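You operate a simulated robot arm through the tools that you are given. There is no shell and no other tool.

Carry out the task below with a simulated two-armed robot. There is one attempt and no reset: what you move stays moved.

JOB
Push a corner key into the small silver frame with the red pusher and lay it in the orange tray.
Fine: frame laid square on the yellow mark first; pusher drawn back; blue lid square on the tray.

Only the result counts: the job must be done as asked and must still hold three seconds after the hand-in. Knocking over, shifting, dropping, spilling or breaking anything else fails it. Lids that push on must go on centred and level and be pressed home; caps that screw on are set level and turned clockwise until they are tight.

ROBOT AND FRAMES
Two 7-joint arms with two-finger parallel grippers on one trunk that stands fixed in place. Base frame: the origin is at the foot of the trunk, x ahead of it, y to its left, z up; the work surface is at about z = 0.84. Units: m, degrees, N and s.
The left shoulder is at [0.06, 0.143, 0.953], the right one opposite. With the tool pointing down near the work surface each hand reaches from about 0.32 to 0.74 m from the base axis, measured 20 degrees to its own side. Payload 1.57 kg a hand.
Tool frame (each hand has its own): the origin (TCP) lies between the finger pads and is the grasp point; the fingertips stand 0.03 m ahead of it; z points along the fingers, y is the line along which they close. The gripper opens to 0.11 m. The fingers are 0.024 m wide and 0.012 m thick; the gripper's body (0.048 by 0.112 m) begins 0.078 m behind the TCP.
Orientation is that of the tool frame in the base frame, as [roll, pitch, yaw] about the fixed x, y, z axes, in that order (R = Rz(yaw) Ry(pitch) Rx(roll)). With the fingers straight down and closing along the base's y, the tool's x points along the base's -x, its y along +y and its z along -z.

CONTROLS
- The arms move only by the tool apply_moves. It takes "left_steps", "right_steps" or both (then of equal length, played together; a hand with none holds still); each is a list of rows, each a list of 7 numbers: the turn, a rotation vector about the base's x, y, z in units of 120 degrees (1.0 is 120 degrees), then the shift along the base's x, y, z in units of 250 mm (1.0 is 250 mm), then the closure in counts, from 0 (fully open) to 255 (shut). In form: [[ax, ay, az, x, y, z, grip], ...]. A call has 1 to 20 rows; each row is the pose to reach, as a shift and turn from the pose commanded when the call began. A call with a number of a shift or a turn outside -1 to 1 is refused whole. A row lasts 0.2 s, in which the tool goes at most 0.05 m and 8.6 degrees; a call with a longer step from one row to the next is refused whole, and so is a gripper value outside its range. A pose out of reach is approached as far as the arm can. The call stops where the force on the tool passes 50 N (or 10 N more than at its start, if that is more) or the arm is blocked; 0.2 s more then pass. The fingers move at their own pace (about 0.045 m/s each) and stop on an object; they squeeze with about 42 N. The grip force told is the motor's: it shows also when the fingers shut on nothing. Time passes only in rows, and 0.2 s behind the last, so rows that repeat a pose let the fingers close. It gives the time, the measured TCP pose, the force on the tool (base axes), the opening and the grip force at its end, in the units of the frame above (readings bear some noise), with the torque about the TCP (base axes, N m) and any sound that the robot's microphone picked up.
- Cameras (640 x 400 px; columns grow to the right, rows downward): "scene" is now at [0.0312, -0.0248, 1.563]; the picture's right is [-0.47, -0.88, 0.00], its down [-0.69, 0.37, -0.62] and it looks along [0.55, -0.29, -0.79] (base axes); focal length 311 px, centre (320, 200). "left" rides on the left gripper at [0.07, -0.016, -0.141] in its tool frame; the picture's right is [0.23, 0.97, 0.00], its down [-0.85, 0.20, -0.48] and it looks along [-0.47, 0.11, 0.88] (tool axes); focal length 222 px, centre (320, 200). "right" rides on the right gripper at [0.07, 0.016, -0.141] in its tool frame; the picture's right is [-0.23, 0.97, 0.00], its down [-0.86, -0.20, -0.48] and it looks along [-0.47, -0.11, 0.88] (tool axes); focal length 222 px, centre (320, 200). There is no depth. A picture from a camera that has moved, and an enlarged one, comes with that camera's place and axes in the base frame and with its lens. The place of the scene camera against the robot may be out by one fixed shift of up to 0.012 m in any direction.
- capture(camera): a new picture of that camera. It takes no simulated time.
- slide_trunk(by): slides the trunk up (or, below 0, down) by that many m; the arms and the scene camera ride with it, the base frame stays. It gives what a move gives, with no picture.
- turn_head(pan, tilt): turns the head with the scene camera to pan (to the left, within 86 degrees either way) and tilt (down, from -29 to 69), counted from straight ahead of the robot. It gives what a move gives.
- zoom(camera, box): a new picture of the part [left, top, right, bottom] of that camera's present view, enlarged. It takes no simulated time.
- close_job(): hands the job in; it is judged then, once.

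Nothing tells you positions but the pictures and the camera data. Unless the task says otherwise, let go and move clear before handing in.

The tools are called after "Call:" as a command line: name --argument value ..., lists and objects as JSON in quotes. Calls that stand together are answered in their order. apply_moves: Moves the arms, as the interface text tells. Its arguments: {"type":"object","properties":{"left_steps":{"type":"array"},"right_steps":{"type":"array"}},"required":[]} The other tools are called the same way: slide_trunk (by) moves the trunk up or down; turn_head (pan, tilt) turns the head that bears the scene camera; capture (camera) takes a picture; zoom (camera, box) takes an enlarged picture of a part of a camera's view; close_job () hands the job in.

At the start:

```text
time: 0.0
left_position: [0.5322, -0.0252, 1.0805]
left_tcp_rot: [180.0, 0.0, -179.9]
left_wrist_force: [-0.8, -0.3, 0.8]
left_ft_torque: [-0.02, 0.0, 0.02]
left_finger_gap: 0.11
left_gripper_force: 0.0
right_position: [0.2912, -0.3571, 1.0801]
right_tcp_rot: [-179.9, -0.1, -179.9]
right_wrist_force: [0.2, -0.1, -0.6]
right_ft_torque: [0.0, 0.07, 0.01]
right_finger_gap: 0.1101
right_gripper_force: 0.0
trunk travel left (down, up): [-0.552, 0.038]
head pan, tilt (commanded): [-28.2, 51.8]
```

scene: 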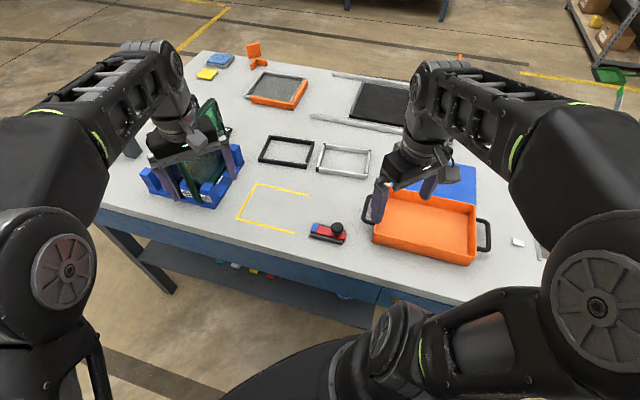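
right: 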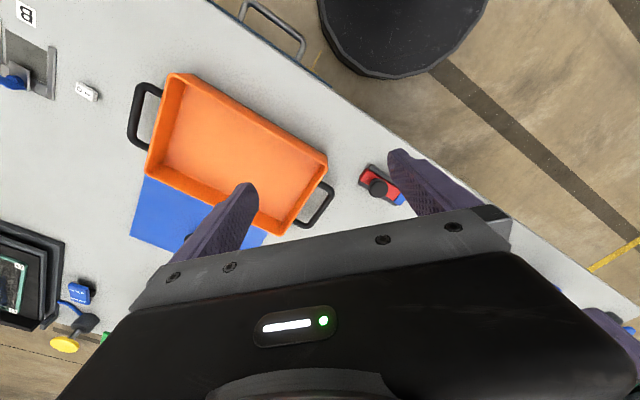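
left: 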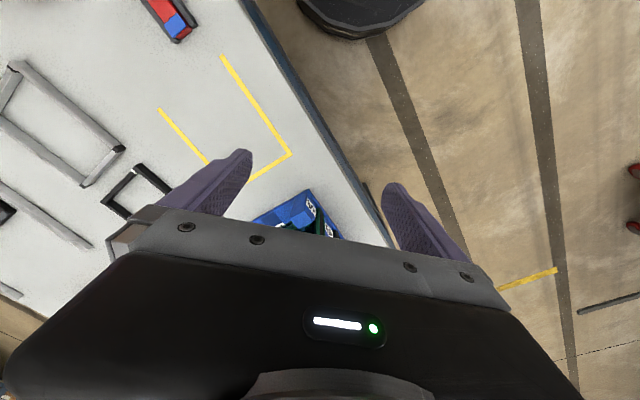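

I see a table with a silver frame, a black frame, a yellow mark, a red/blue pusher, an orange tray and a blue lid next to it. I'll look closer at each before moving.

Call:
zoom --camera "scene" --box '[220, 120, 400, 250]'

Call:
zoom --camera "scene" --box '[340, 150, 560, 290]'

Call:
zoom --camera "scene" --box '[120, 40, 330, 220]'

Call:
zoom --camera "right" --box '[0, 0, 420, 300]'

Call:
zoom --camera "left" --box '[0, 0, 320, 240]'

```text
3.08 times, centred on (310, 185) of scene
camera zoom: at [0.0312, -0.0248, 1.563], right [-0.47, -0.88, 0.0], down [-0.69, 0.37, -0.62], along [0.55, -0.29, -0.79], focal length 958 px, centre (351, 246)
```

zoom: 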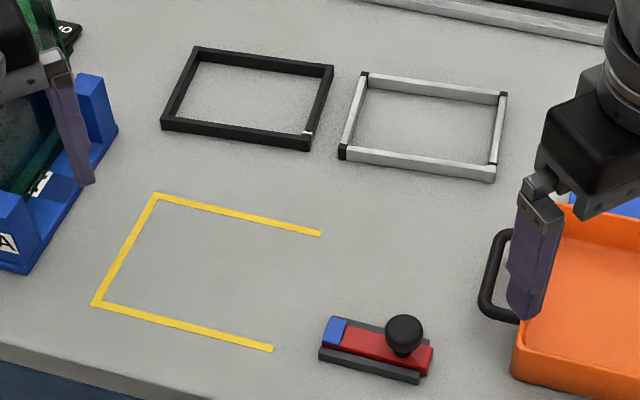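

```text
2.86 times, centred on (450, 220) of scene
camera zoom: at [0.0312, -0.0248, 1.563], right [-0.47, -0.88, 0.0], down [-0.69, 0.37, -0.62], along [0.55, -0.29, -0.79], focal length 890 px, centre (-51, 143)
```

zoom: 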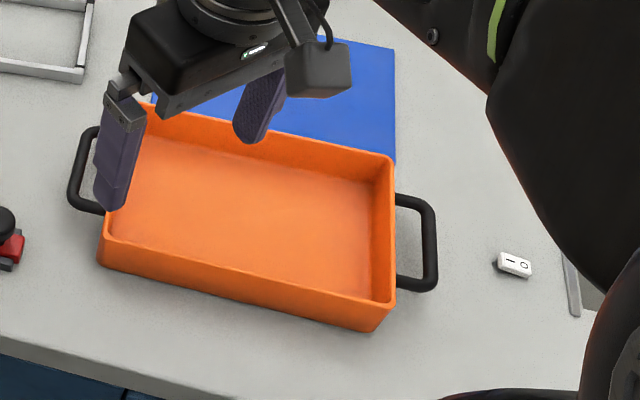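

```text
2.22 times, centred on (225, 130) of scene
camera zoom: at [0.0312, -0.0248, 1.563], right [-0.47, -0.88, 0.0], down [-0.69, 0.37, -0.62], along [0.55, -0.29, -0.79], focal length 692 px, centre (531, 356)
```

zoom: 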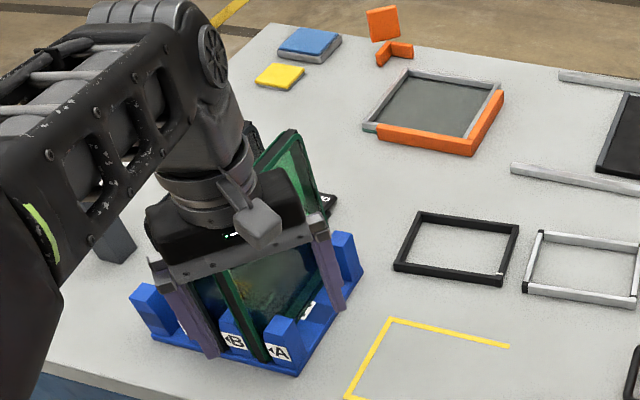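

```text
1.33 times, centred on (210, 150) of right
camera zoom: at [0.2215, -0.3397, 1.222], right [0.23, 0.97, 0.0], down [0.86, -0.2, 0.48], along [0.47, -0.11, -0.88], focal length 296 px, centre (467, 267)
```

zoom: 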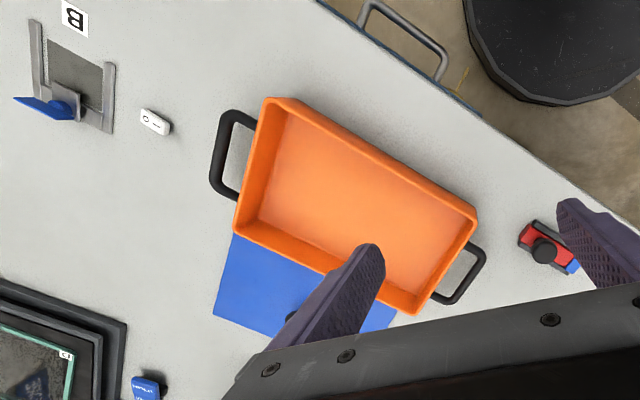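

```text
1.67 times, centred on (160, 120) of left
camera zoom: at [0.4612, -0.0416, 1.2222], right [-0.23, 0.97, 0.0], down [0.85, 0.2, 0.48], along [0.47, 0.11, -0.88], focal length 370 px, centre (587, 333)
```

zoom: 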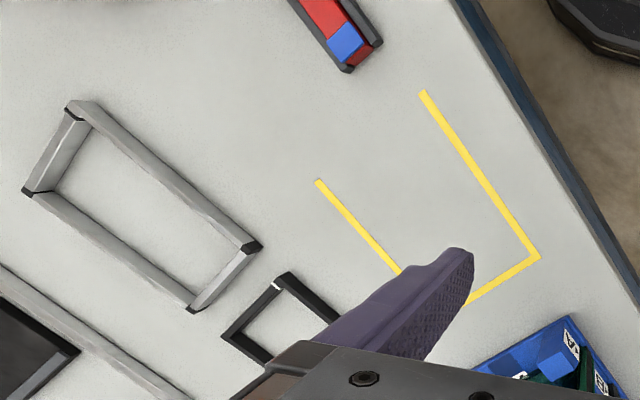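

The silver frame seems to lie around (0.63,-0.44), the mark around (0.57,-0.16), the pusher near (0.41,-0.26), the tray near (0.31,-0.49) and the lid behind the tray. I'll zoom in on the pusher and on the frame's corners to find the key.

Call:
zoom --camera "right" --box '[330, 150, 430, 220]'

Call:
zoom --camera "scene" --box '[295, 205, 365, 250]'

Call:
zoom --camera "scene" --box '[305, 135, 385, 185]'

Call:
zoom --camera "left" --box '[0, 50, 140, 200]'

Call:
zoom --camera "left" --box '[130, 0, 220, 60]'

```text
5.71 times, centred on (380, 185) of right
camera zoom: at [0.2215, -0.3397, 1.222], right [0.23, 0.97, 0.0], down [0.86, -0.2, 0.48], along [0.47, -0.11, -0.88], focal length 1269 px, centre (-23, 286)
```

zoom: 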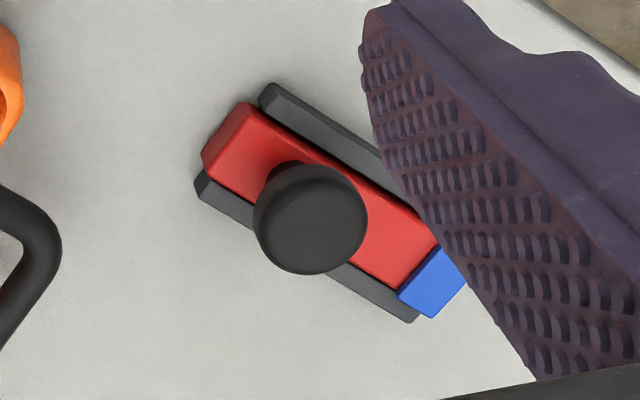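

```text
8.89 times, centred on (330, 228) of scene
camera zoom: at [0.0312, -0.0248, 1.563], right [-0.47, -0.88, 0.0], down [-0.69, 0.37, -0.62], along [0.55, -0.29, -0.79], focal length 2768 px, centre (231, -44)
```

zoom: 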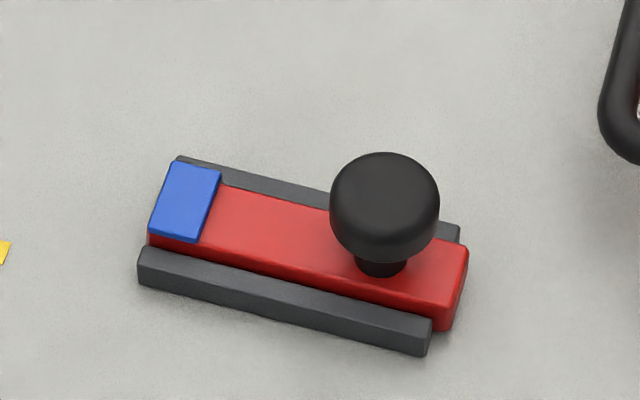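

```text
8.00 times, centred on (345, 160) of scene
camera zoom: at [0.0312, -0.0248, 1.563], right [-0.47, -0.88, 0.0], down [-0.69, 0.37, -0.62], along [0.55, -0.29, -0.79], focal length 2491 px, centre (120, 520)
```

zoom: 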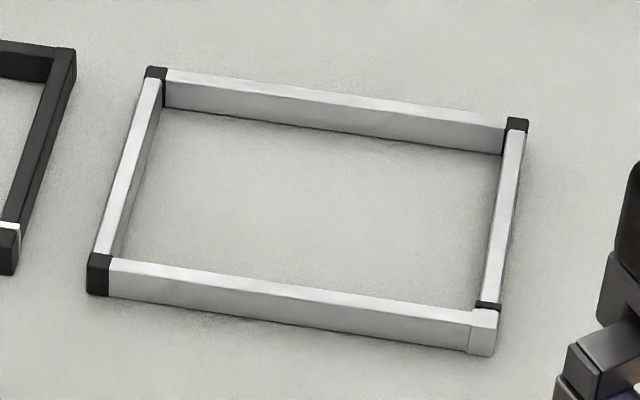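

```text
2.67 times, centred on (70, 125) of left
camera zoom: at [0.4612, -0.0416, 1.2222], right [-0.23, 0.97, 0.0], down [0.85, 0.2, 0.48], along [0.47, 0.11, -0.88], focal length 592 px, centre (987, 400)
```

zoom: 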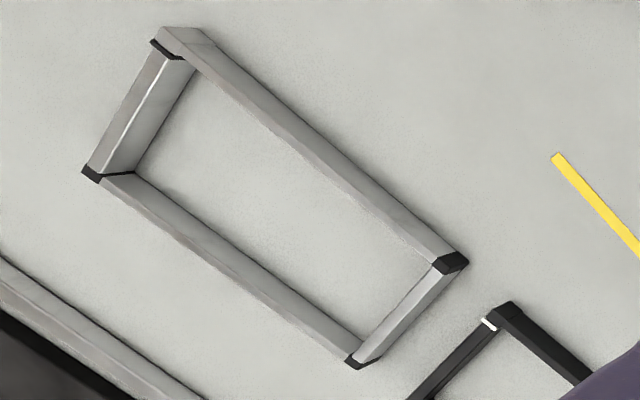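

```text
6.67 times, centred on (175, 30) of left
camera zoom: at [0.4612, -0.0416, 1.2222], right [-0.23, 0.97, 0.0], down [0.85, 0.2, 0.48], along [0.47, 0.11, -0.88], focal length 1481 px, centre (1287, 1333)
```

zoom: 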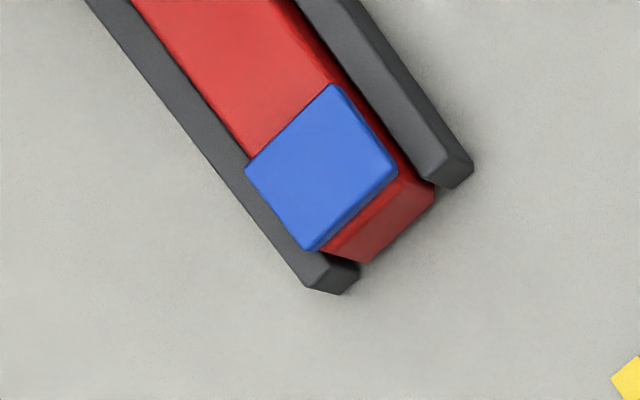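

The silver frame has three black corners and one silver piece at the corner nearest the tray (the key not yet home, I think). I'll bring the right hand camera over the silver frame and the left arm camera off to the side for a better look.

Call:
apply_moves --right_steps '[[0, 0, 0, 0.12, -0.02, 0, 0], [0, 0, 0, 0.24, -0.04, 0, 0], [0, 0, 0, 0.36, -0.06, 0, 0], [0, 0, 0, 0.48, -0.08, 0, 0], [0, 0, 0, 0.6, -0.1, 0, 0], [0, 0, 0, 0.6, -0.1, 0, 0]]' --left_steps '[[0, 0, 0, -0.1, 0.1, 0, 0], [0, 0, 0, -0.2, 0.2, 0, 0], [0, 0, 0, -0.3, 0.3, 0, 0], [0, 0, 0, -0.4, 0.4, 0, 0], [0, 0, 0, -0.5, 0.5, 0, 0], [0, 0, 0, -0.5, 0.5, 0, 0]]'

Call:
capture --camera "right"

Call:
capture --camera "left"

Call:
capture --camera "scene"

```text
time: 1.4
left_position: [0.4073, 0.0996, 1.0812]
left_tcp_rot: [180.0, 0.0, 180.0]
left_wrist_force: [-0.3, -0.3, -0.1]
left_ft_torque: [-0.03, 0.01, 0.01]
left_finger_gap: 0.1097
left_gripper_force: 0.0
right_position: [0.4425, -0.3827, 1.0808]
right_tcp_rot: [179.9, 0.0, -179.8]
right_wrist_force: [0.5, -0.8, -0.1]
right_ft_torque: [0.05, 0.03, -0.01]
right_finger_gap: 0.11
right_gripper_force: 0.0
trunk travel left (down, up): [-0.552, 0.038]
head pan, tilt (commanded): [-28.2, 51.8]
```

```text
taken
camera right: at [0.3719, -0.3653, 1.2225], right [0.23, 0.97, 0.0], down [0.86, -0.2, 0.48], along [0.47, -0.11, -0.88], focal length 222 px, centre (320, 200)
```

right: 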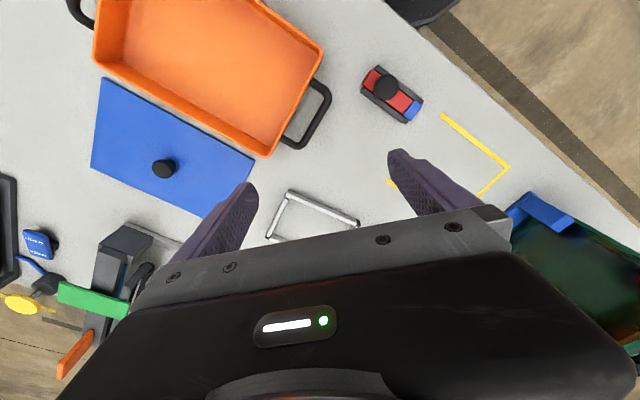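

```text
taken
camera left: at [0.3369, 0.083, 1.222], right [-0.23, 0.97, 0.0], down [0.85, 0.2, 0.48], along [0.47, 0.11, -0.88], focal length 222 px, centre (320, 200)
```

left: 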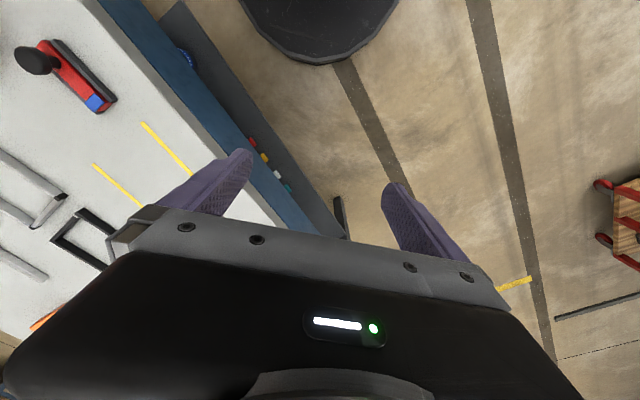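

```text
taken
camera scene: at [0.0311, -0.0252, 1.563], right [-0.47, -0.88, 0.0], down [-0.69, 0.37, -0.62], along [0.55, -0.29, -0.79], focal length 311 px, centre (320, 200)
```

scene: 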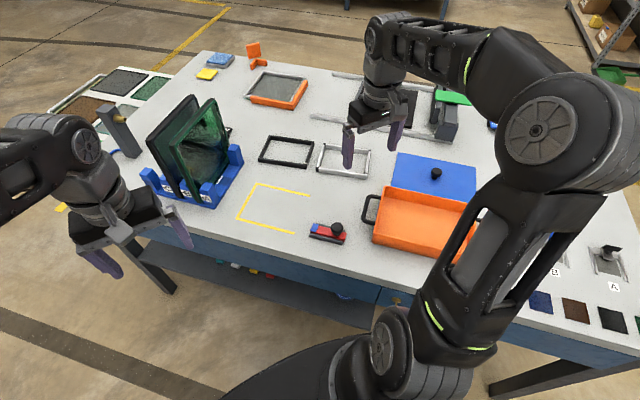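

The tray, lid and frame are all tilted about 45–50°. I'll turn the right hand to match the frame's near long bar and hover above it for a closer look.

Call:
apply_moves --right_steps '[[0, 0, 0.06, 0.08, -0.01, -0.02, 0], [0, 0, 0.12, 0.16, -0.02, -0.04, 0], [0, 0, 0.18, 0.24, -0.03, -0.06, 0], [0, 0, 0.24, 0.32, -0.04, -0.08, 0], [0, 0, 0.3, 0.4, -0.05, -0.12, 0], [0, 0, 0.36, 0.48, -0.05, -0.16, 0], [0, 0, 0.42, 0.56, -0.05, -0.2, 0], [0, 0, 0.42, 0.56, -0.05, -0.2, 0]]'

Call:
capture --camera "right"

Call:
capture --camera "scene"

```text
time: 3.2
left_position: [0.4066, 0.1009, 1.0814]
left_tcp_rot: [180.0, 0.0, -179.9]
left_wrist_force: [0.3, 0.1, -0.2]
left_ft_torque: [-0.01, 0.01, -0.03]
left_finger_gap: 0.1099
left_gripper_force: 0.1
right_position: [0.5819, -0.3949, 1.0299]
right_tcp_rot: [180.0, 0.1, -129.4]
right_wrist_force: [-0.5, 0.4, -0.1]
right_ft_torque: [0.01, 0.01, -0.02]
right_finger_gap: 0.1101
right_gripper_force: 0.1
trunk travel left (down, up): [-0.552, 0.038]
head pan, tilt (commanded): [-28.2, 51.8]
```

```text
taken
camera right: at [0.5248, -0.4366, 1.1718], right [-0.61, 0.79, 0.0], down [0.7, 0.53, 0.48], along [0.38, 0.29, -0.88], focal length 222 px, centre (320, 200)
```

right: 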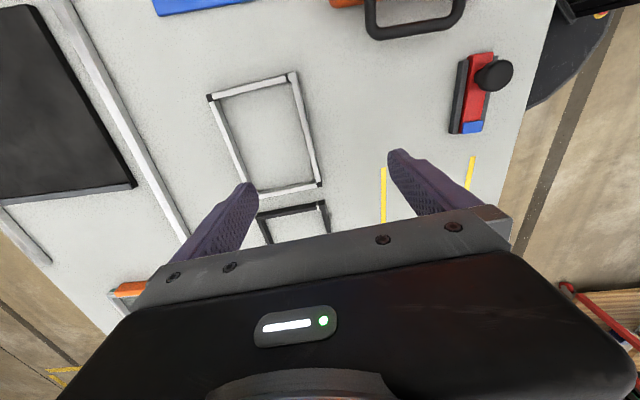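

```text
taken
camera scene: at [0.0308, -0.0248, 1.5631], right [-0.47, -0.88, 0.0], down [-0.69, 0.37, -0.62], along [0.55, -0.29, -0.79], focal length 311 px, centre (320, 200)
```

scene: 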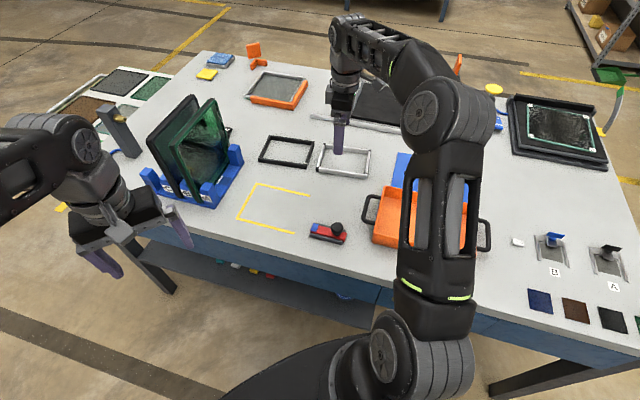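

Good view of the frame, mark and pusher from here. I'll zoom in to measure accurately.

Call:
zoom --camera "right" --box '[190, 60, 350, 210]'

Call:
zoom --camera "right" --box '[260, 60, 330, 110]'

Call:
zoom --camera "right" --box '[370, 30, 530, 230]'

Call:
zoom --camera "scene" --box '[310, 130, 390, 185]'

```text
2.67 times, centred on (270, 135) of right
camera zoom: at [0.5248, -0.4366, 1.1718], right [-0.61, 0.79, 0.0], down [0.7, 0.53, 0.48], along [0.38, 0.29, -0.88], focal length 592 px, centre (453, 373)
```

zoom: 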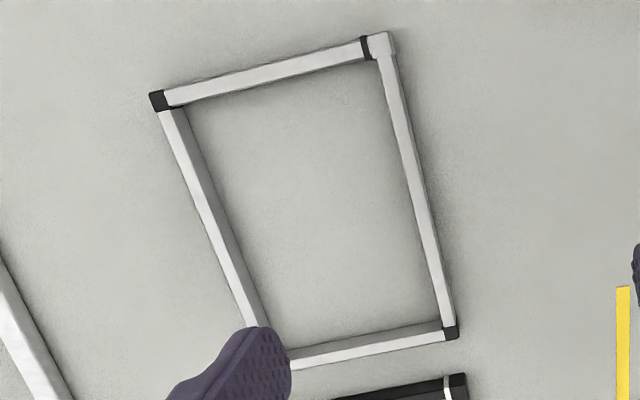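

```text
8.00 times, centred on (295, 85) of right
camera zoom: at [0.5248, -0.4366, 1.1718], right [-0.61, 0.79, 0.0], down [0.7, 0.53, 0.48], along [0.38, 0.29, -0.88], focal length 1777 px, centre (520, 1120)
```

zoom: 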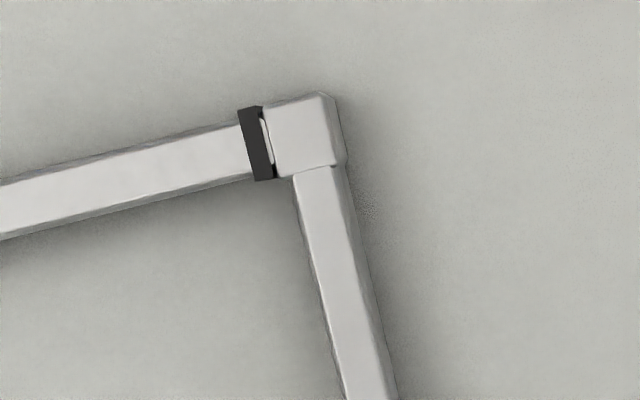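

```text
2.00 times, centred on (450, 130) of right
camera zoom: at [0.5248, -0.4366, 1.1718], right [-0.61, 0.79, 0.0], down [0.7, 0.53, 0.48], along [0.38, 0.29, -0.88], focal length 444 px, centre (60, 340)
```

zoom: 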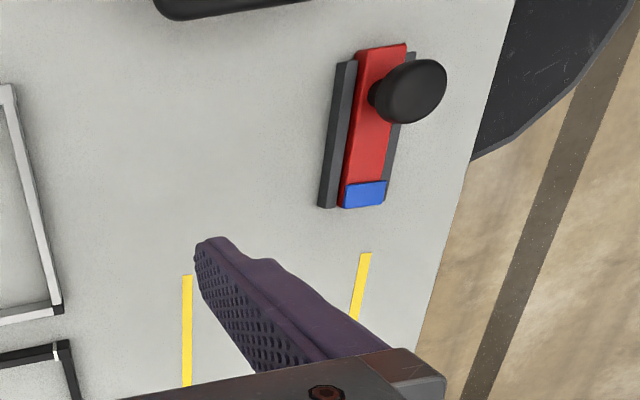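

```text
7.27 times, centred on (350, 158) of scene
camera zoom: at [0.0308, -0.0248, 1.5631], right [-0.47, -0.88, 0.0], down [-0.69, 0.37, -0.62], along [0.55, -0.29, -0.79], focal length 2265 px, centre (102, 509)
```

zoom: 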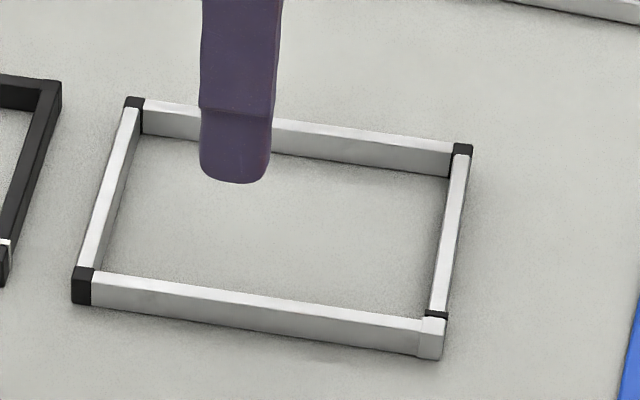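

The unseated corner has a different look (silver block with a black band). I'll lower the right hand camera near that corner, staying above the frame, to understand it.

Call:
apply_moves --right_steps '[[0, 0, 0, -0.03, -0.05, -0.12, 0], [0, 0, 0, -0.06, -0.1, -0.24, 0], [0, 0, 0, -0.1, -0.15, -0.36, 0], [0, 0, 0, -0.104, -0.152, -0.44, 0], [0, 0, 0, -0.104, -0.152, -0.44, 0]]'

Call:
capture --camera "right"

Call:
zoom --camera "right" --box '[250, 80, 370, 170]'

```text
time: 4.4
left_position: [0.4082, 0.1001, 1.0811]
left_tcp_rot: [180.0, 0.0, -179.9]
left_wrist_force: [-0.1, 0.8, 0.1]
left_ft_torque: [0.02, -0.01, 0.01]
left_finger_gap: 0.11
left_gripper_force: 0.0
right_position: [0.5558, -0.433, 0.9213]
right_tcp_rot: [180.0, 0.0, -129.5]
right_wrist_force: [-0.2, -0.3, -0.2]
right_ft_torque: [0.01, -0.05, 0.0]
right_finger_gap: 0.11
right_gripper_force: 0.0
trunk travel left (down, up): [-0.552, 0.038]
head pan, tilt (commanded): [-28.2, 51.8]
```

```text
taken
camera right: at [0.4984, -0.4749, 1.0626], right [-0.61, 0.79, 0.0], down [0.7, 0.53, 0.48], along [0.38, 0.29, -0.88], focal length 222 px, centre (320, 200)
```

right: 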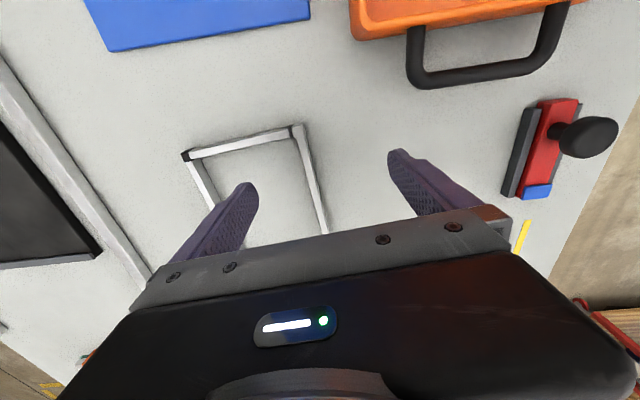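

```text
4.44 times, centred on (310, 125) of right
camera zoom: at [0.4984, -0.4749, 1.0626], right [-0.61, 0.79, 0.0], down [0.7, 0.53, 0.48], along [0.38, 0.29, -0.88], focal length 987 px, centre (364, 533)
```

zoom: 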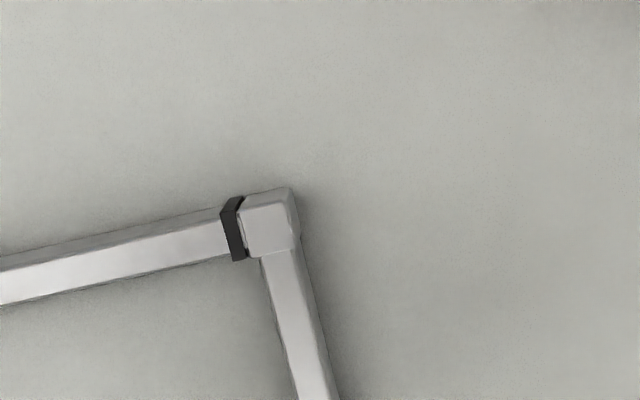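

Call:
zoom --camera "right" --box '[280, 110, 320, 140]'

Call:
zoom --camera "right" --box '[170, 130, 230, 175]'

Call:
zoom --camera "scene" --box '[352, 160, 376, 180]'

Call:
zoom --camera "scene" --box '[255, 130, 320, 175]'

Call:
zoom --camera "right" --box '[490, 80, 640, 270]'

```text
13.33 times, centred on (300, 125) of right
camera zoom: at [0.4984, -0.4749, 1.0626], right [-0.61, 0.79, 0.0], down [0.7, 0.53, 0.48], along [0.38, 0.29, -0.88], focal length 2962 px, centre (587, 1200)
```

zoom: 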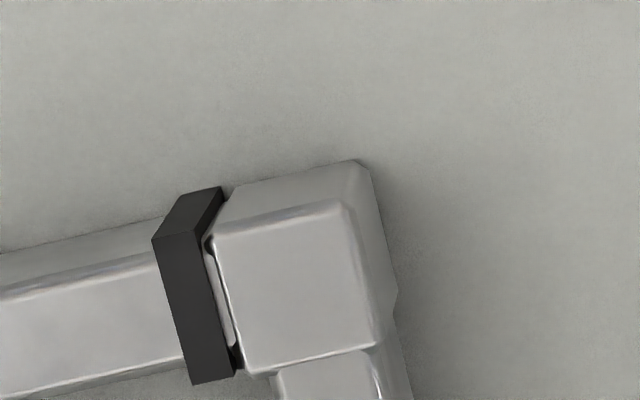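

```text
8.89 times, centred on (200, 152) of right
camera zoom: at [0.4984, -0.4749, 1.0626], right [-0.61, 0.79, 0.0], down [0.7, 0.53, 0.48], along [0.38, 0.29, -0.88], focal length 1974 px, centre (1387, 622)
```

zoom: 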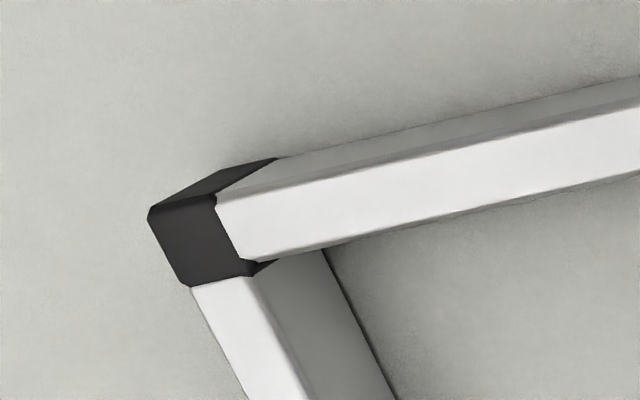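

```text
16.00 times, centred on (364, 170) of scene
camera zoom: at [0.031, -0.0249, 1.5631], right [-0.47, -0.88, 0.0], down [-0.69, 0.37, -0.62], along [0.55, -0.29, -0.79], focal length 4982 px, centre (-384, 680)
```

zoom: 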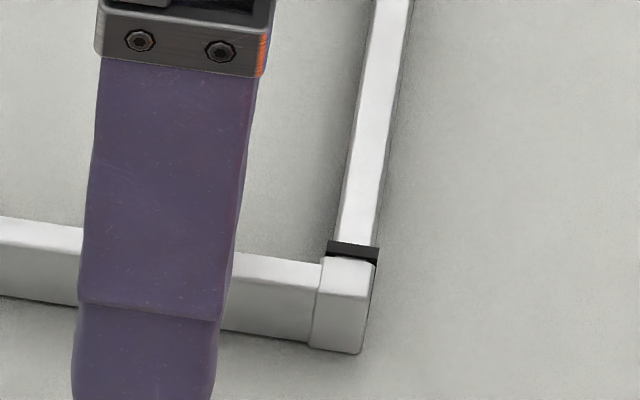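

```text
8.89 times, centred on (288, 152) of scene
camera zoom: at [0.031, -0.0249, 1.5631], right [-0.47, -0.88, 0.0], down [-0.69, 0.37, -0.62], along [0.55, -0.29, -0.79], focal length 2768 px, centre (609, 622)
```

zoom: 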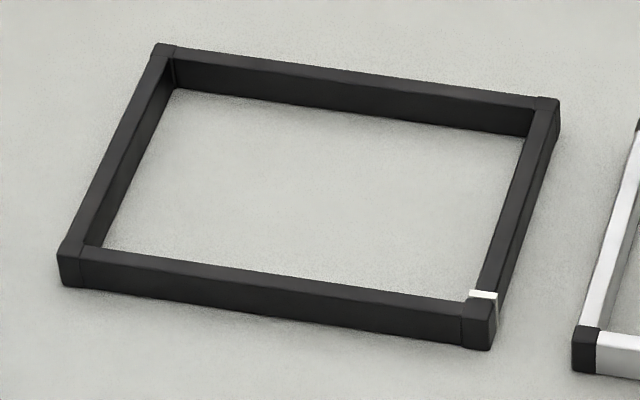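

```text
2.11 times, centred on (565, 175) of right
camera zoom: at [0.4984, -0.4749, 1.0626], right [-0.61, 0.79, 0.0], down [0.7, 0.53, 0.48], along [0.38, 0.29, -0.88], focal length 468 px, centre (-196, 253)
```

zoom: 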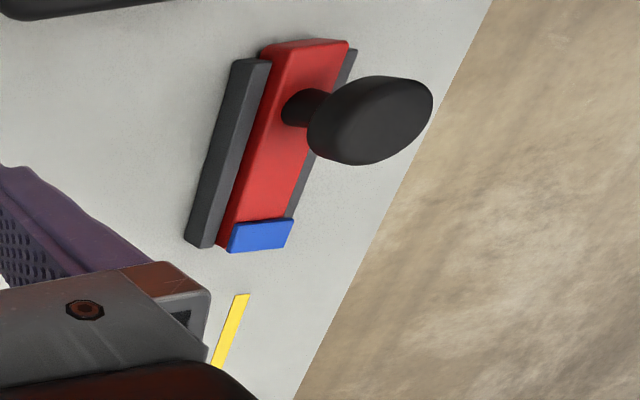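

The banded corner seems to be the one for the key. I'll tilt the right hand to look at that corner's end face, keeping clear of the frame.

Call:
apply_moves --right_steps '[[0.04, -0.033, 0, -0.03, -0.05, 0.15, 0], [0.08, -0.066, 0, -0.08, -0.1, 0.2, 0], [0.12, -0.099, 0, -0.12, -0.18, 0.2, 0], [0.16, -0.132, 0, -0.16, -0.24, 0.16, 0], [0.2, -0.165, 0, -0.19, -0.282, 0.08, 0], [0.2246, -0.1852, 0, -0.192, -0.282, -0.04, 0], [0.2246, -0.1852, 0, -0.192, -0.282, -0.06, 0]]'

Call:
capture --camera "right"

Call:
capture --camera "scene"

```text
time: 6.0
left_position: [0.4077, 0.1006, 1.0809]
left_tcp_rot: [179.9, 0.0, -179.8]
left_wrist_force: [-0.4, -0.4, 0.3]
left_ft_torque: [0.0, -0.02, 0.03]
left_finger_gap: 0.1102
left_gripper_force: 0.0
right_position: [0.5075, -0.5027, 0.9061]
right_tcp_rot: [-179.9, 35.0, -129.4]
right_wrist_force: [-0.2, -0.1, 2.9]
right_ft_torque: [0.06, 0.13, 0.0]
right_finger_gap: 0.1101
right_gripper_force: 0.1
trunk travel left (down, up): [-0.552, 0.038]
head pan, tilt (commanded): [-28.2, 51.8]
```

```text
taken
camera right: at [0.4072, -0.5981, 0.9819], right [-0.63, 0.76, 0.13], down [0.42, 0.2, 0.88], along [0.65, 0.61, -0.45], focal length 222 px, centre (320, 200)
```

right: 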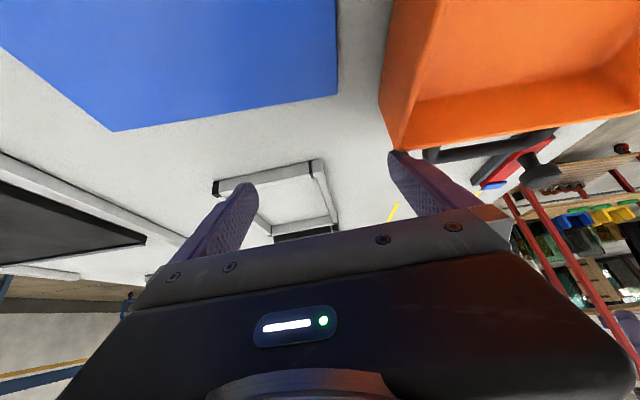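

```text
taken
camera scene: at [0.0311, -0.0246, 1.5631], right [-0.47, -0.88, 0.0], down [-0.69, 0.37, -0.62], along [0.55, -0.29, -0.79], focal length 311 px, centre (320, 200)
```

scene: 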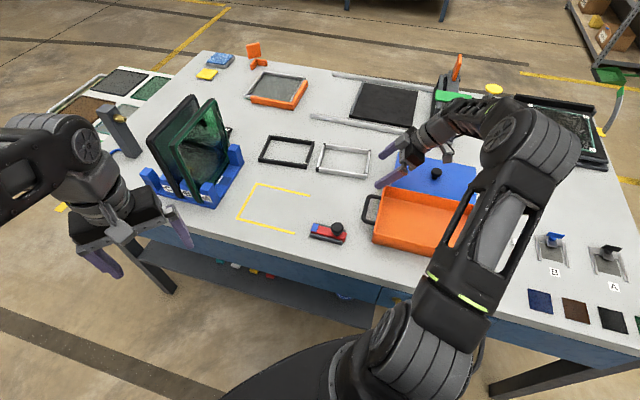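

The wrist shows a small upward force; I'll check whether it persists, and zoom in on the corner.

Call:
zoom --camera "right" --box '[200, 140, 350, 240]'

Call:
zoom --camera "right" --box '[300, 150, 345, 185]'

Call:
zoom --camera "scene" --box '[340, 130, 450, 220]'

```text
4.00 times, centred on (275, 190) of right
camera zoom: at [0.4072, -0.5981, 0.9819], right [-0.63, 0.76, 0.13], down [0.42, 0.2, 0.88], along [0.65, 0.61, -0.45], focal length 888 px, centre (500, 240)
```

zoom: 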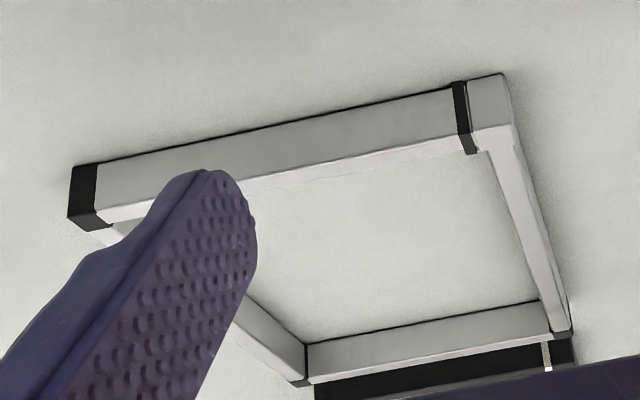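

```text
11.43 times, centred on (322, 168) of right
camera zoom: at [0.4072, -0.5981, 0.9819], right [-0.63, 0.76, 0.13], down [0.42, 0.2, 0.88], along [0.65, 0.61, -0.45], focal length 2538 px, centre (291, 571)
```

zoom: 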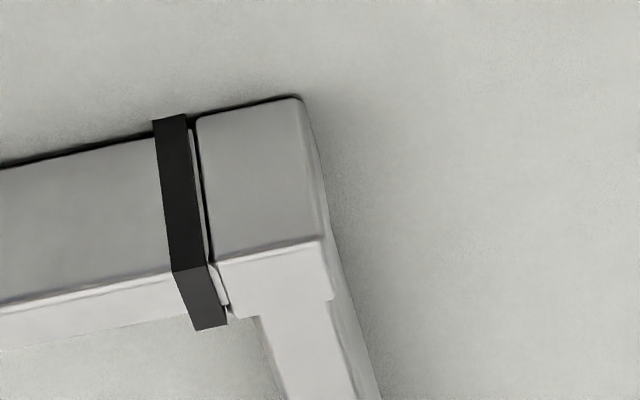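

```text
4.44 times, centred on (395, 175) of scene
camera zoom: at [0.0311, -0.0246, 1.5631], right [-0.47, -0.88, 0.0], down [-0.69, 0.37, -0.62], along [0.55, -0.29, -0.79], focal length 1384 px, centre (-13, 311)
```

zoom: 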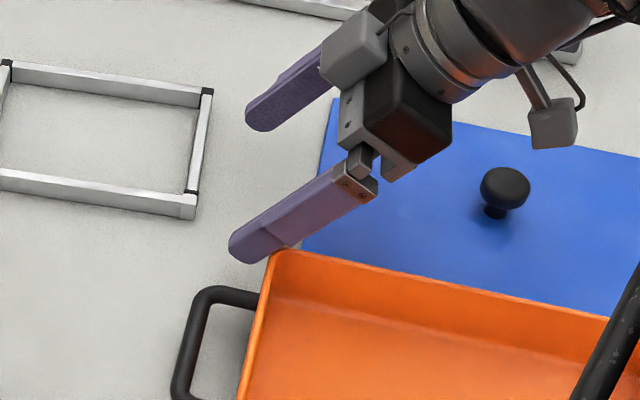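

The corner is a plain silver block with a black band, so that corner must meet the pusher. I'll raise the right hand straight up off the tray area first, then go back level.

Call:
apply_moves --right_steps '[[0, 0, 0, 0, 0, 0.1, 0], [0, 0, 0, 0.02, 0.02, 0.25, 0], [0, 0, 0, 0.04, 0.04, 0.4, 0], [-0.04, 0.033, 0, 0.06, 0.08, 0.4, 0], [-0.08, 0.066, 0, 0.08, 0.12, 0.4, 0], [-0.12, 0.099, 0, 0.12, 0.18, 0.4, 0], [-0.16, 0.132, 0, 0.16, 0.24, 0.4, 0], [-0.2, 0.165, 0, 0.19, 0.282, 0.4, 0], [-0.2246, 0.1852, 0, 0.192, 0.282, 0.4, 0], [-0.2246, 0.1852, 0, 0.192, 0.282, 0.4, 0]]'

Call:
capture --camera "right"

Call:
capture --camera "scene"

```text
time: 8.2
left_position: [0.4072, 0.0987, 1.0799]
left_tcp_rot: [179.9, 0.0, -179.9]
left_wrist_force: [0.5, 0.9, -0.6]
left_ft_torque: [-0.01, -0.01, 0.0]
left_finger_gap: 0.1096
left_gripper_force: 0.1
right_position: [0.5553, -0.4324, 1.0059]
right_tcp_rot: [-179.9, -0.1, -129.5]
right_wrist_force: [-0.2, 0.6, 0.2]
right_ft_torque: [-0.01, 0.0, 0.02]
right_finger_gap: 0.11
right_gripper_force: 0.0
trunk travel left (down, up): [-0.552, 0.038]
head pan, tilt (commanded): [-28.2, 51.8]
```

```text
taken
camera right: at [0.4983, -0.4749, 1.1475], right [-0.61, 0.8, 0.0], down [0.7, 0.53, 0.48], along [0.38, 0.29, -0.88], focal length 222 px, centre (320, 200)
```

right: 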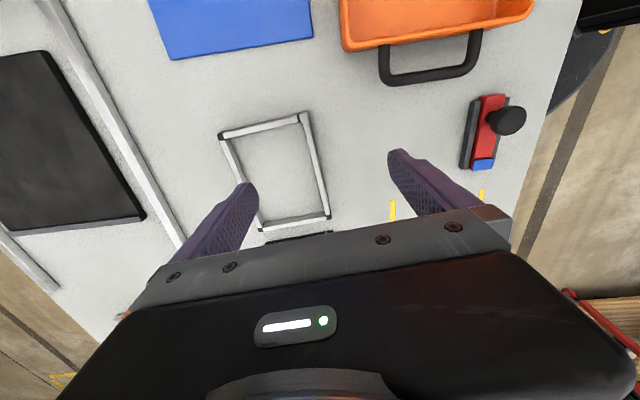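

```text
taken
camera scene: at [0.0312, -0.0249, 1.563], right [-0.47, -0.88, 0.0], down [-0.69, 0.37, -0.62], along [0.55, -0.29, -0.79], focal length 311 px, centre (320, 200)
```

scene: 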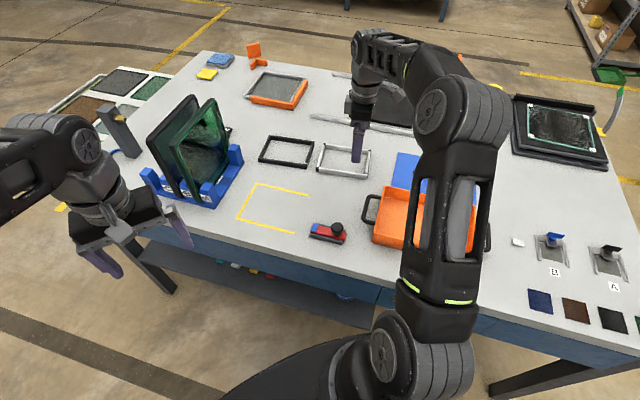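

Now I'll measure the frame's edges precisely from this hand-camera view.

Call:
zoom --camera "right" --box '[210, 100, 350, 240]'

Call:
zoom --camera "right" --box '[440, 80, 540, 180]'

```text
2.86 times, centred on (280, 170) of right
camera zoom: at [0.4983, -0.4749, 1.1475], right [-0.61, 0.8, 0.0], down [0.7, 0.53, 0.48], along [0.38, 0.29, -0.88], focal length 635 px, centre (434, 286)
```

zoom: 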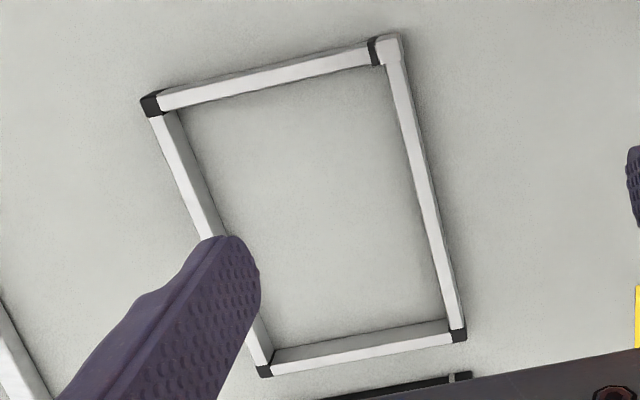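

```text
4.00 times, centred on (490, 130) of right
camera zoom: at [0.4983, -0.4749, 1.1475], right [-0.61, 0.8, 0.0], down [0.7, 0.53, 0.48], along [0.38, 0.29, -0.88], focal length 888 px, centre (-360, 480)
```

zoom: 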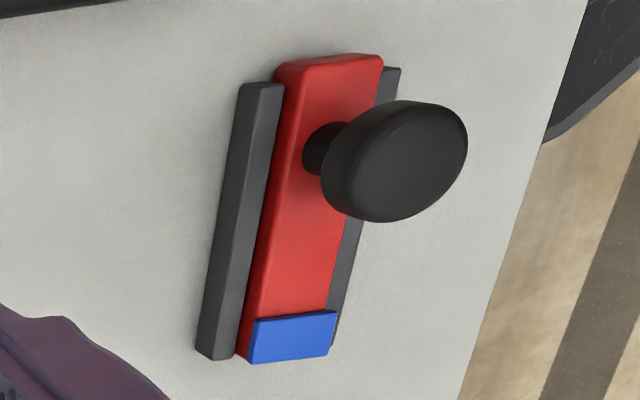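

The near long bar's middle is at about (0.592,-0.407), its top near z=0.856. I'll move above it with fingers half closed, check, then descend.

Call:
apply_moves --right_steps '[[0, 0, 0, 0.05, 0.04, -0.08, 60], [0, 0, 0, 0.1, 0.08, -0.18, 120], [0, 0, 0, 0.147, 0.102, -0.3, 140], [0, 0, 0, 0.147, 0.102, -0.36, 140], [0, 0, 0, 0.147, 0.102, -0.36, 140]]'

Call:
capture --camera "right"

Call:
zoom --camera "scene" --box '[300, 120, 390, 190]'

```text
time: 9.4
left_position: [0.4081, 0.1004, 1.0802]
left_tcp_rot: [-180.0, 0.0, -179.8]
left_wrist_force: [0.2, -0.5, 0.0]
left_ft_torque: [-0.05, -0.05, 0.0]
left_finger_gap: 0.1101
left_gripper_force: 0.1
right_position: [0.5928, -0.4076, 0.9144]
right_tcp_rot: [-179.9, 0.0, -129.5]
right_wrist_force: [-0.1, 0.0, 0.2]
right_ft_torque: [0.04, 0.01, 0.03]
right_finger_gap: 0.0496
right_gripper_force: 0.2
trunk travel left (down, up): [-0.552, 0.038]
head pan, tilt (commanded): [-28.2, 51.8]
```

```text
taken
camera right: at [0.5351, -0.4492, 1.0572], right [-0.61, 0.8, 0.0], down [0.7, 0.53, 0.48], along [0.38, 0.29, -0.88], focal length 222 px, centre (320, 200)
```

right: 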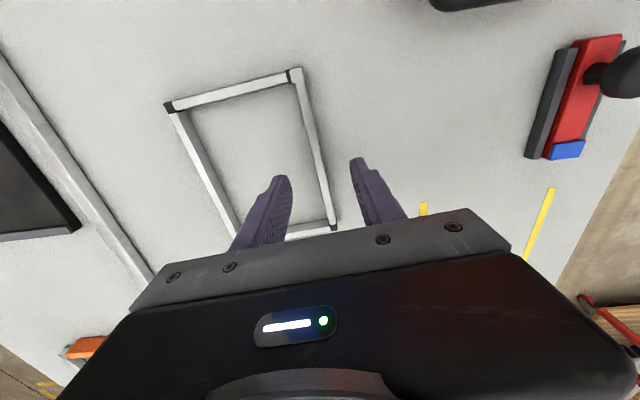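

```text
5.71 times, centred on (345, 155) of scene
camera zoom: at [0.0314, -0.0248, 1.563], right [-0.47, -0.88, 0.0], down [-0.69, 0.37, -0.62], along [0.55, -0.29, -0.79], focal length 1779 px, centre (177, 457)
```

zoom: 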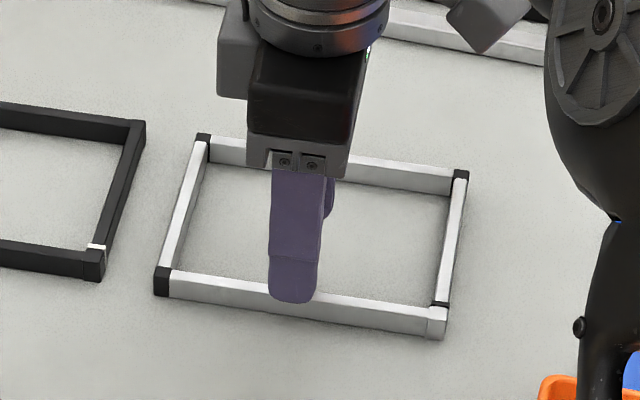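

Call:
zoom --camera "right" --box '[260, 130, 380, 220]'

```text
4.44 times, centred on (320, 175) of right
camera zoom: at [0.5351, -0.4492, 1.0572], right [-0.61, 0.8, 0.0], down [0.7, 0.53, 0.48], along [0.38, 0.29, -0.88], focal length 987 px, centre (320, 311)
```

zoom: 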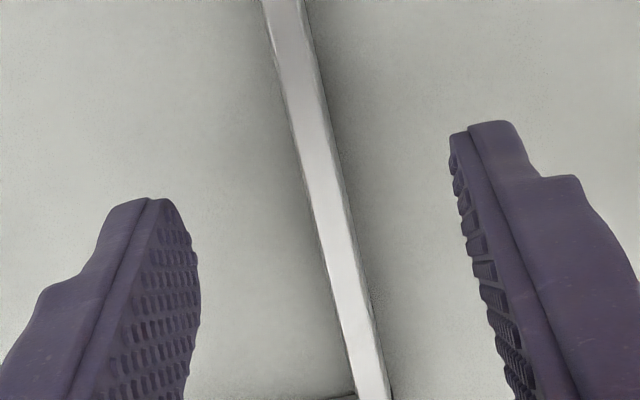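

The bar is centred between the fingers. I'll descend and close gently on it.

Call:
apply_moves --right_steps '[[0, 0, 0, 0, 0, -0.06, 140], [0, 0, 0, 0, 0, -0.11, 140], [0, 0, 0, 0, 0, -0.155, 140], [0, 0, 0, 0, 0, -0.155, 140], [0, 0, 0, 0, 0, -0.155, 200], [0, 0, 0, 0, 0, -0.155, 255], [0, 0, 0, 0, 0, -0.155, 255], [0, 0, 0, 0, 0, -0.155, 255], [0, 0, 0, 0, 0, -0.155, 255]]'

Call:
capture --camera "right"

Call:
zoom --camera "scene" --box '[300, 120, 390, 190]'

```text
time: 11.4
left_position: [0.4077, 0.099, 1.0802]
left_tcp_rot: [-180.0, 0.0, -179.9]
left_wrist_force: [1.6, 0.1, -0.2]
left_ft_torque: [-0.01, 0.0, -0.02]
left_finger_gap: 0.1101
left_gripper_force: 0.2
right_position: [0.5923, -0.4064, 0.8774]
right_tcp_rot: [-179.9, 0.0, -129.5]
right_wrist_force: [-0.7, 0.0, -0.7]
right_ft_torque: [-0.01, -0.05, -0.01]
right_finger_gap: 0.0073
right_gripper_force: 26.3
trunk travel left (down, up): [-0.552, 0.038]
head pan, tilt (commanded): [-28.2, 51.8]
```

```text
taken
camera right: at [0.5349, -0.4492, 1.0184], right [-0.61, 0.79, 0.0], down [0.7, 0.53, 0.48], along [0.38, 0.29, -0.88], focal length 222 px, centre (320, 200)
```

right: 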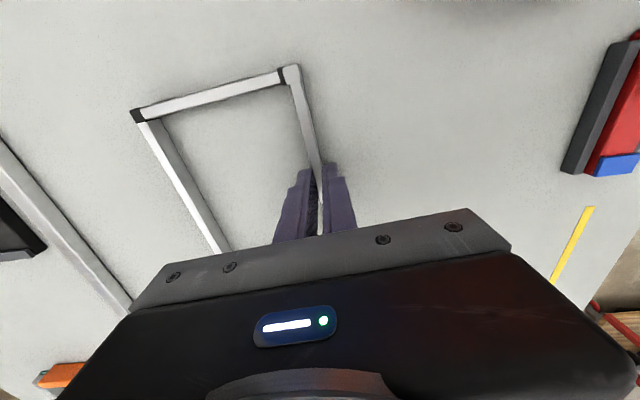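

```text
5.71 times, centred on (345, 155) of scene
camera zoom: at [0.0312, -0.0249, 1.563], right [-0.47, -0.88, 0.0], down [-0.69, 0.37, -0.62], along [0.55, -0.29, -0.79], focal length 1779 px, centre (177, 457)
```

zoom: 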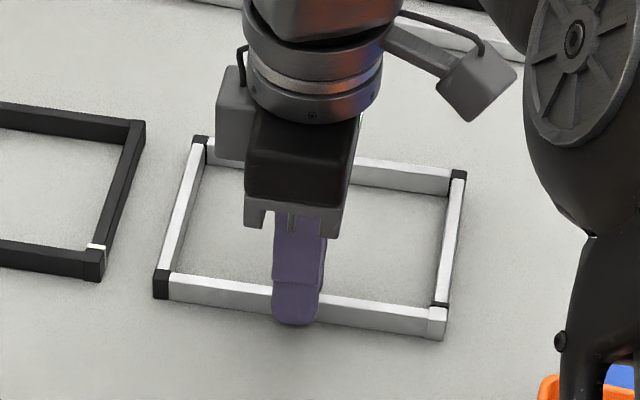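

The frame's bar is gripped. Before lifting I'll bring the left hand's camera over the mark and pusher (turned 45°) to measure them accurately.

Call:
apply_moves --left_steps '[[0, 0, 0.0625, 0.05, -0.1, 0.03, 0], [0, 0, 0.125, 0.1, -0.2, 0.06, 0], [0, 0, 0.1875, 0.17, -0.35, 0.1, 0], [0, 0, 0.25, 0.25, -0.5, 0.13, 0], [0, 0, 0.3125, 0.35, -0.67, 0.16, 0], [0, 0, 0.375, 0.45, -0.84, 0.16, 0], [0, 0, 0.375, 0.51, -0.96, 0.16, 0], [0, 0, 0.375, 0.51, -0.96, 0.16, 0]]' --right_steps '[[0, 0, 0, 0, 0, 0, 255], [0, 0, 0, 0, 0, 0, 255], [0, 0, 0, 0, 0, 0, 255], [0, 0, 0, 0, 0, 0, 255], [0, 0, 0, 0, 0, 0, 255], [0, 0, 0, 0, 0, 0, 255], [0, 0, 0, 0, 0, 0, 255], [0, 0, 0, 0, 0, 0, 255]]'

Call:
capture --camera "left"

Call:
capture --camera "scene"

```text
time: 13.2
left_position: [0.4511, -0.0611, 1.1228]
left_tcp_rot: [-179.9, 0.2, -141.1]
left_wrist_force: [-0.2, 1.2, -0.6]
left_ft_torque: [-0.03, 0.01, 0.04]
left_finger_gap: 0.1099
left_gripper_force: 0.1
left hand out of reach, approached as far as the arm can: row 5, 6, 7, 8
right_position: [0.5936, -0.4058, 0.8755]
right_tcp_rot: [-180.0, -0.1, -129.6]
right_wrist_force: [-0.1, -0.1, 0.9]
right_ft_torque: [0.01, -0.02, 0.01]
right_finger_gap: 0.0069
right_gripper_force: 26.6
trunk travel left (down, up): [-0.552, 0.038]
head pan, tilt (commanded): [-28.2, 51.8]
```

```text
taken
camera left: at [0.4065, -0.1185, 1.2639], right [-0.79, 0.62, 0.0], down [0.54, 0.69, 0.48], along [0.3, 0.38, -0.88], focal length 222 px, centre (320, 200)
```

left: 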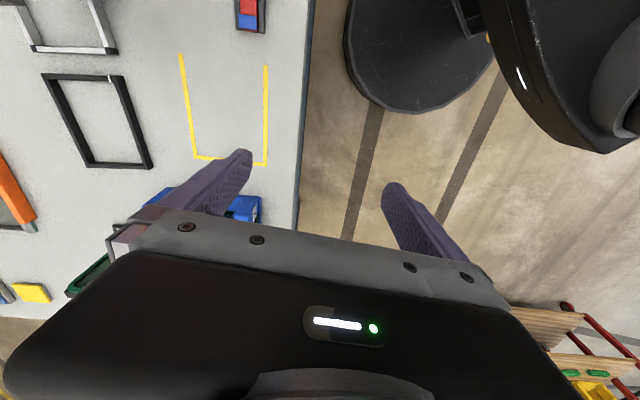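

```text
taken
camera scene: at [0.0328, -0.0231, 1.5631], right [-0.47, -0.88, 0.0], down [-0.69, 0.37, -0.62], along [0.54, -0.29, -0.79], focal length 311 px, centre (320, 200)
```

scene: 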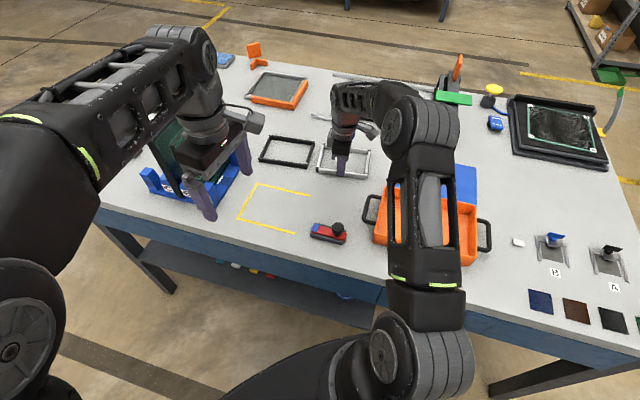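

The left arm cannot turn that far counter-clockwise, but the mark is in view. I'll zoom here to measure the mark and pusher.

Call:
zoom --camera "left" --box '[160, 0, 300, 90]'

Call:
zoom --camera "left" --box '[160, 80, 300, 170]'

Call:
zoom --camera "scene" --box '[220, 170, 360, 250]'

```text
4.44 times, centred on (230, 45) of left
camera zoom: at [0.4065, -0.1185, 1.2639], right [-0.79, 0.62, 0.0], down [0.54, 0.69, 0.48], along [0.3, 0.38, -0.88], focal length 987 px, centre (720, 889)
```

zoom: 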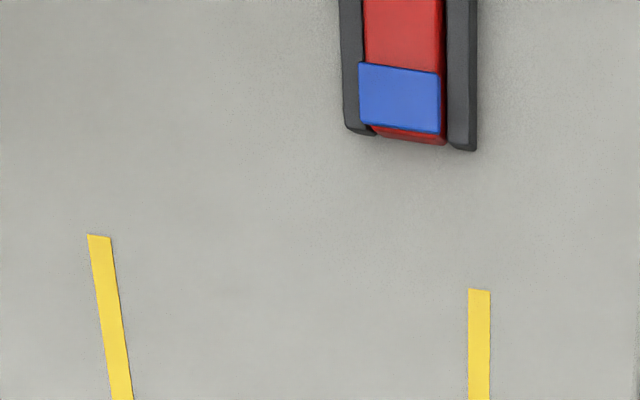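

```text
4.44 times, centred on (230, 125) of left
camera zoom: at [0.4065, -0.1185, 1.2639], right [-0.79, 0.62, 0.0], down [0.54, 0.69, 0.48], along [0.3, 0.38, -0.88], focal length 987 px, centre (720, 533)
```

zoom: 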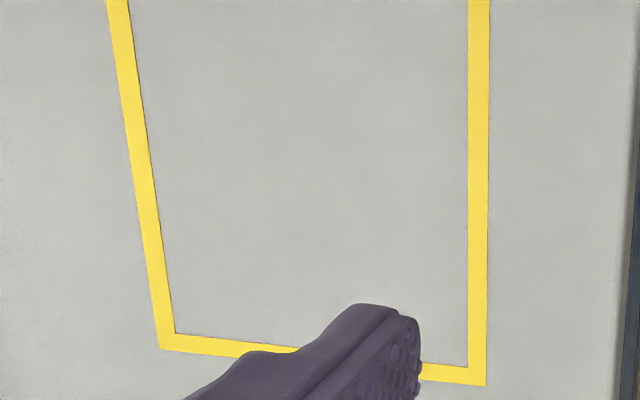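

```text
4.57 times, centred on (290, 210) of scene
camera zoom: at [0.0328, -0.0231, 1.5631], right [-0.47, -0.88, 0.0], down [-0.69, 0.37, -0.62], along [0.54, -0.29, -0.79], focal length 1424 px, centre (457, 154)
```

zoom: 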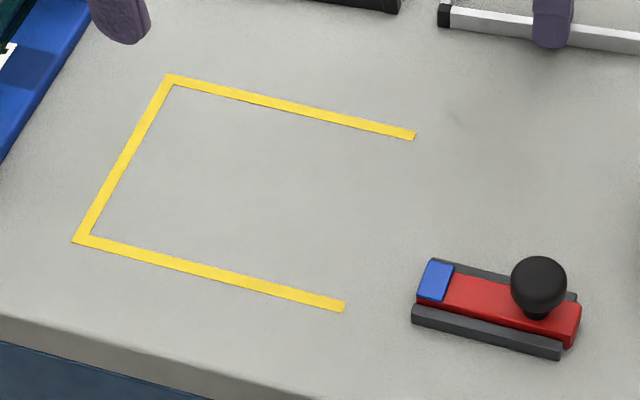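

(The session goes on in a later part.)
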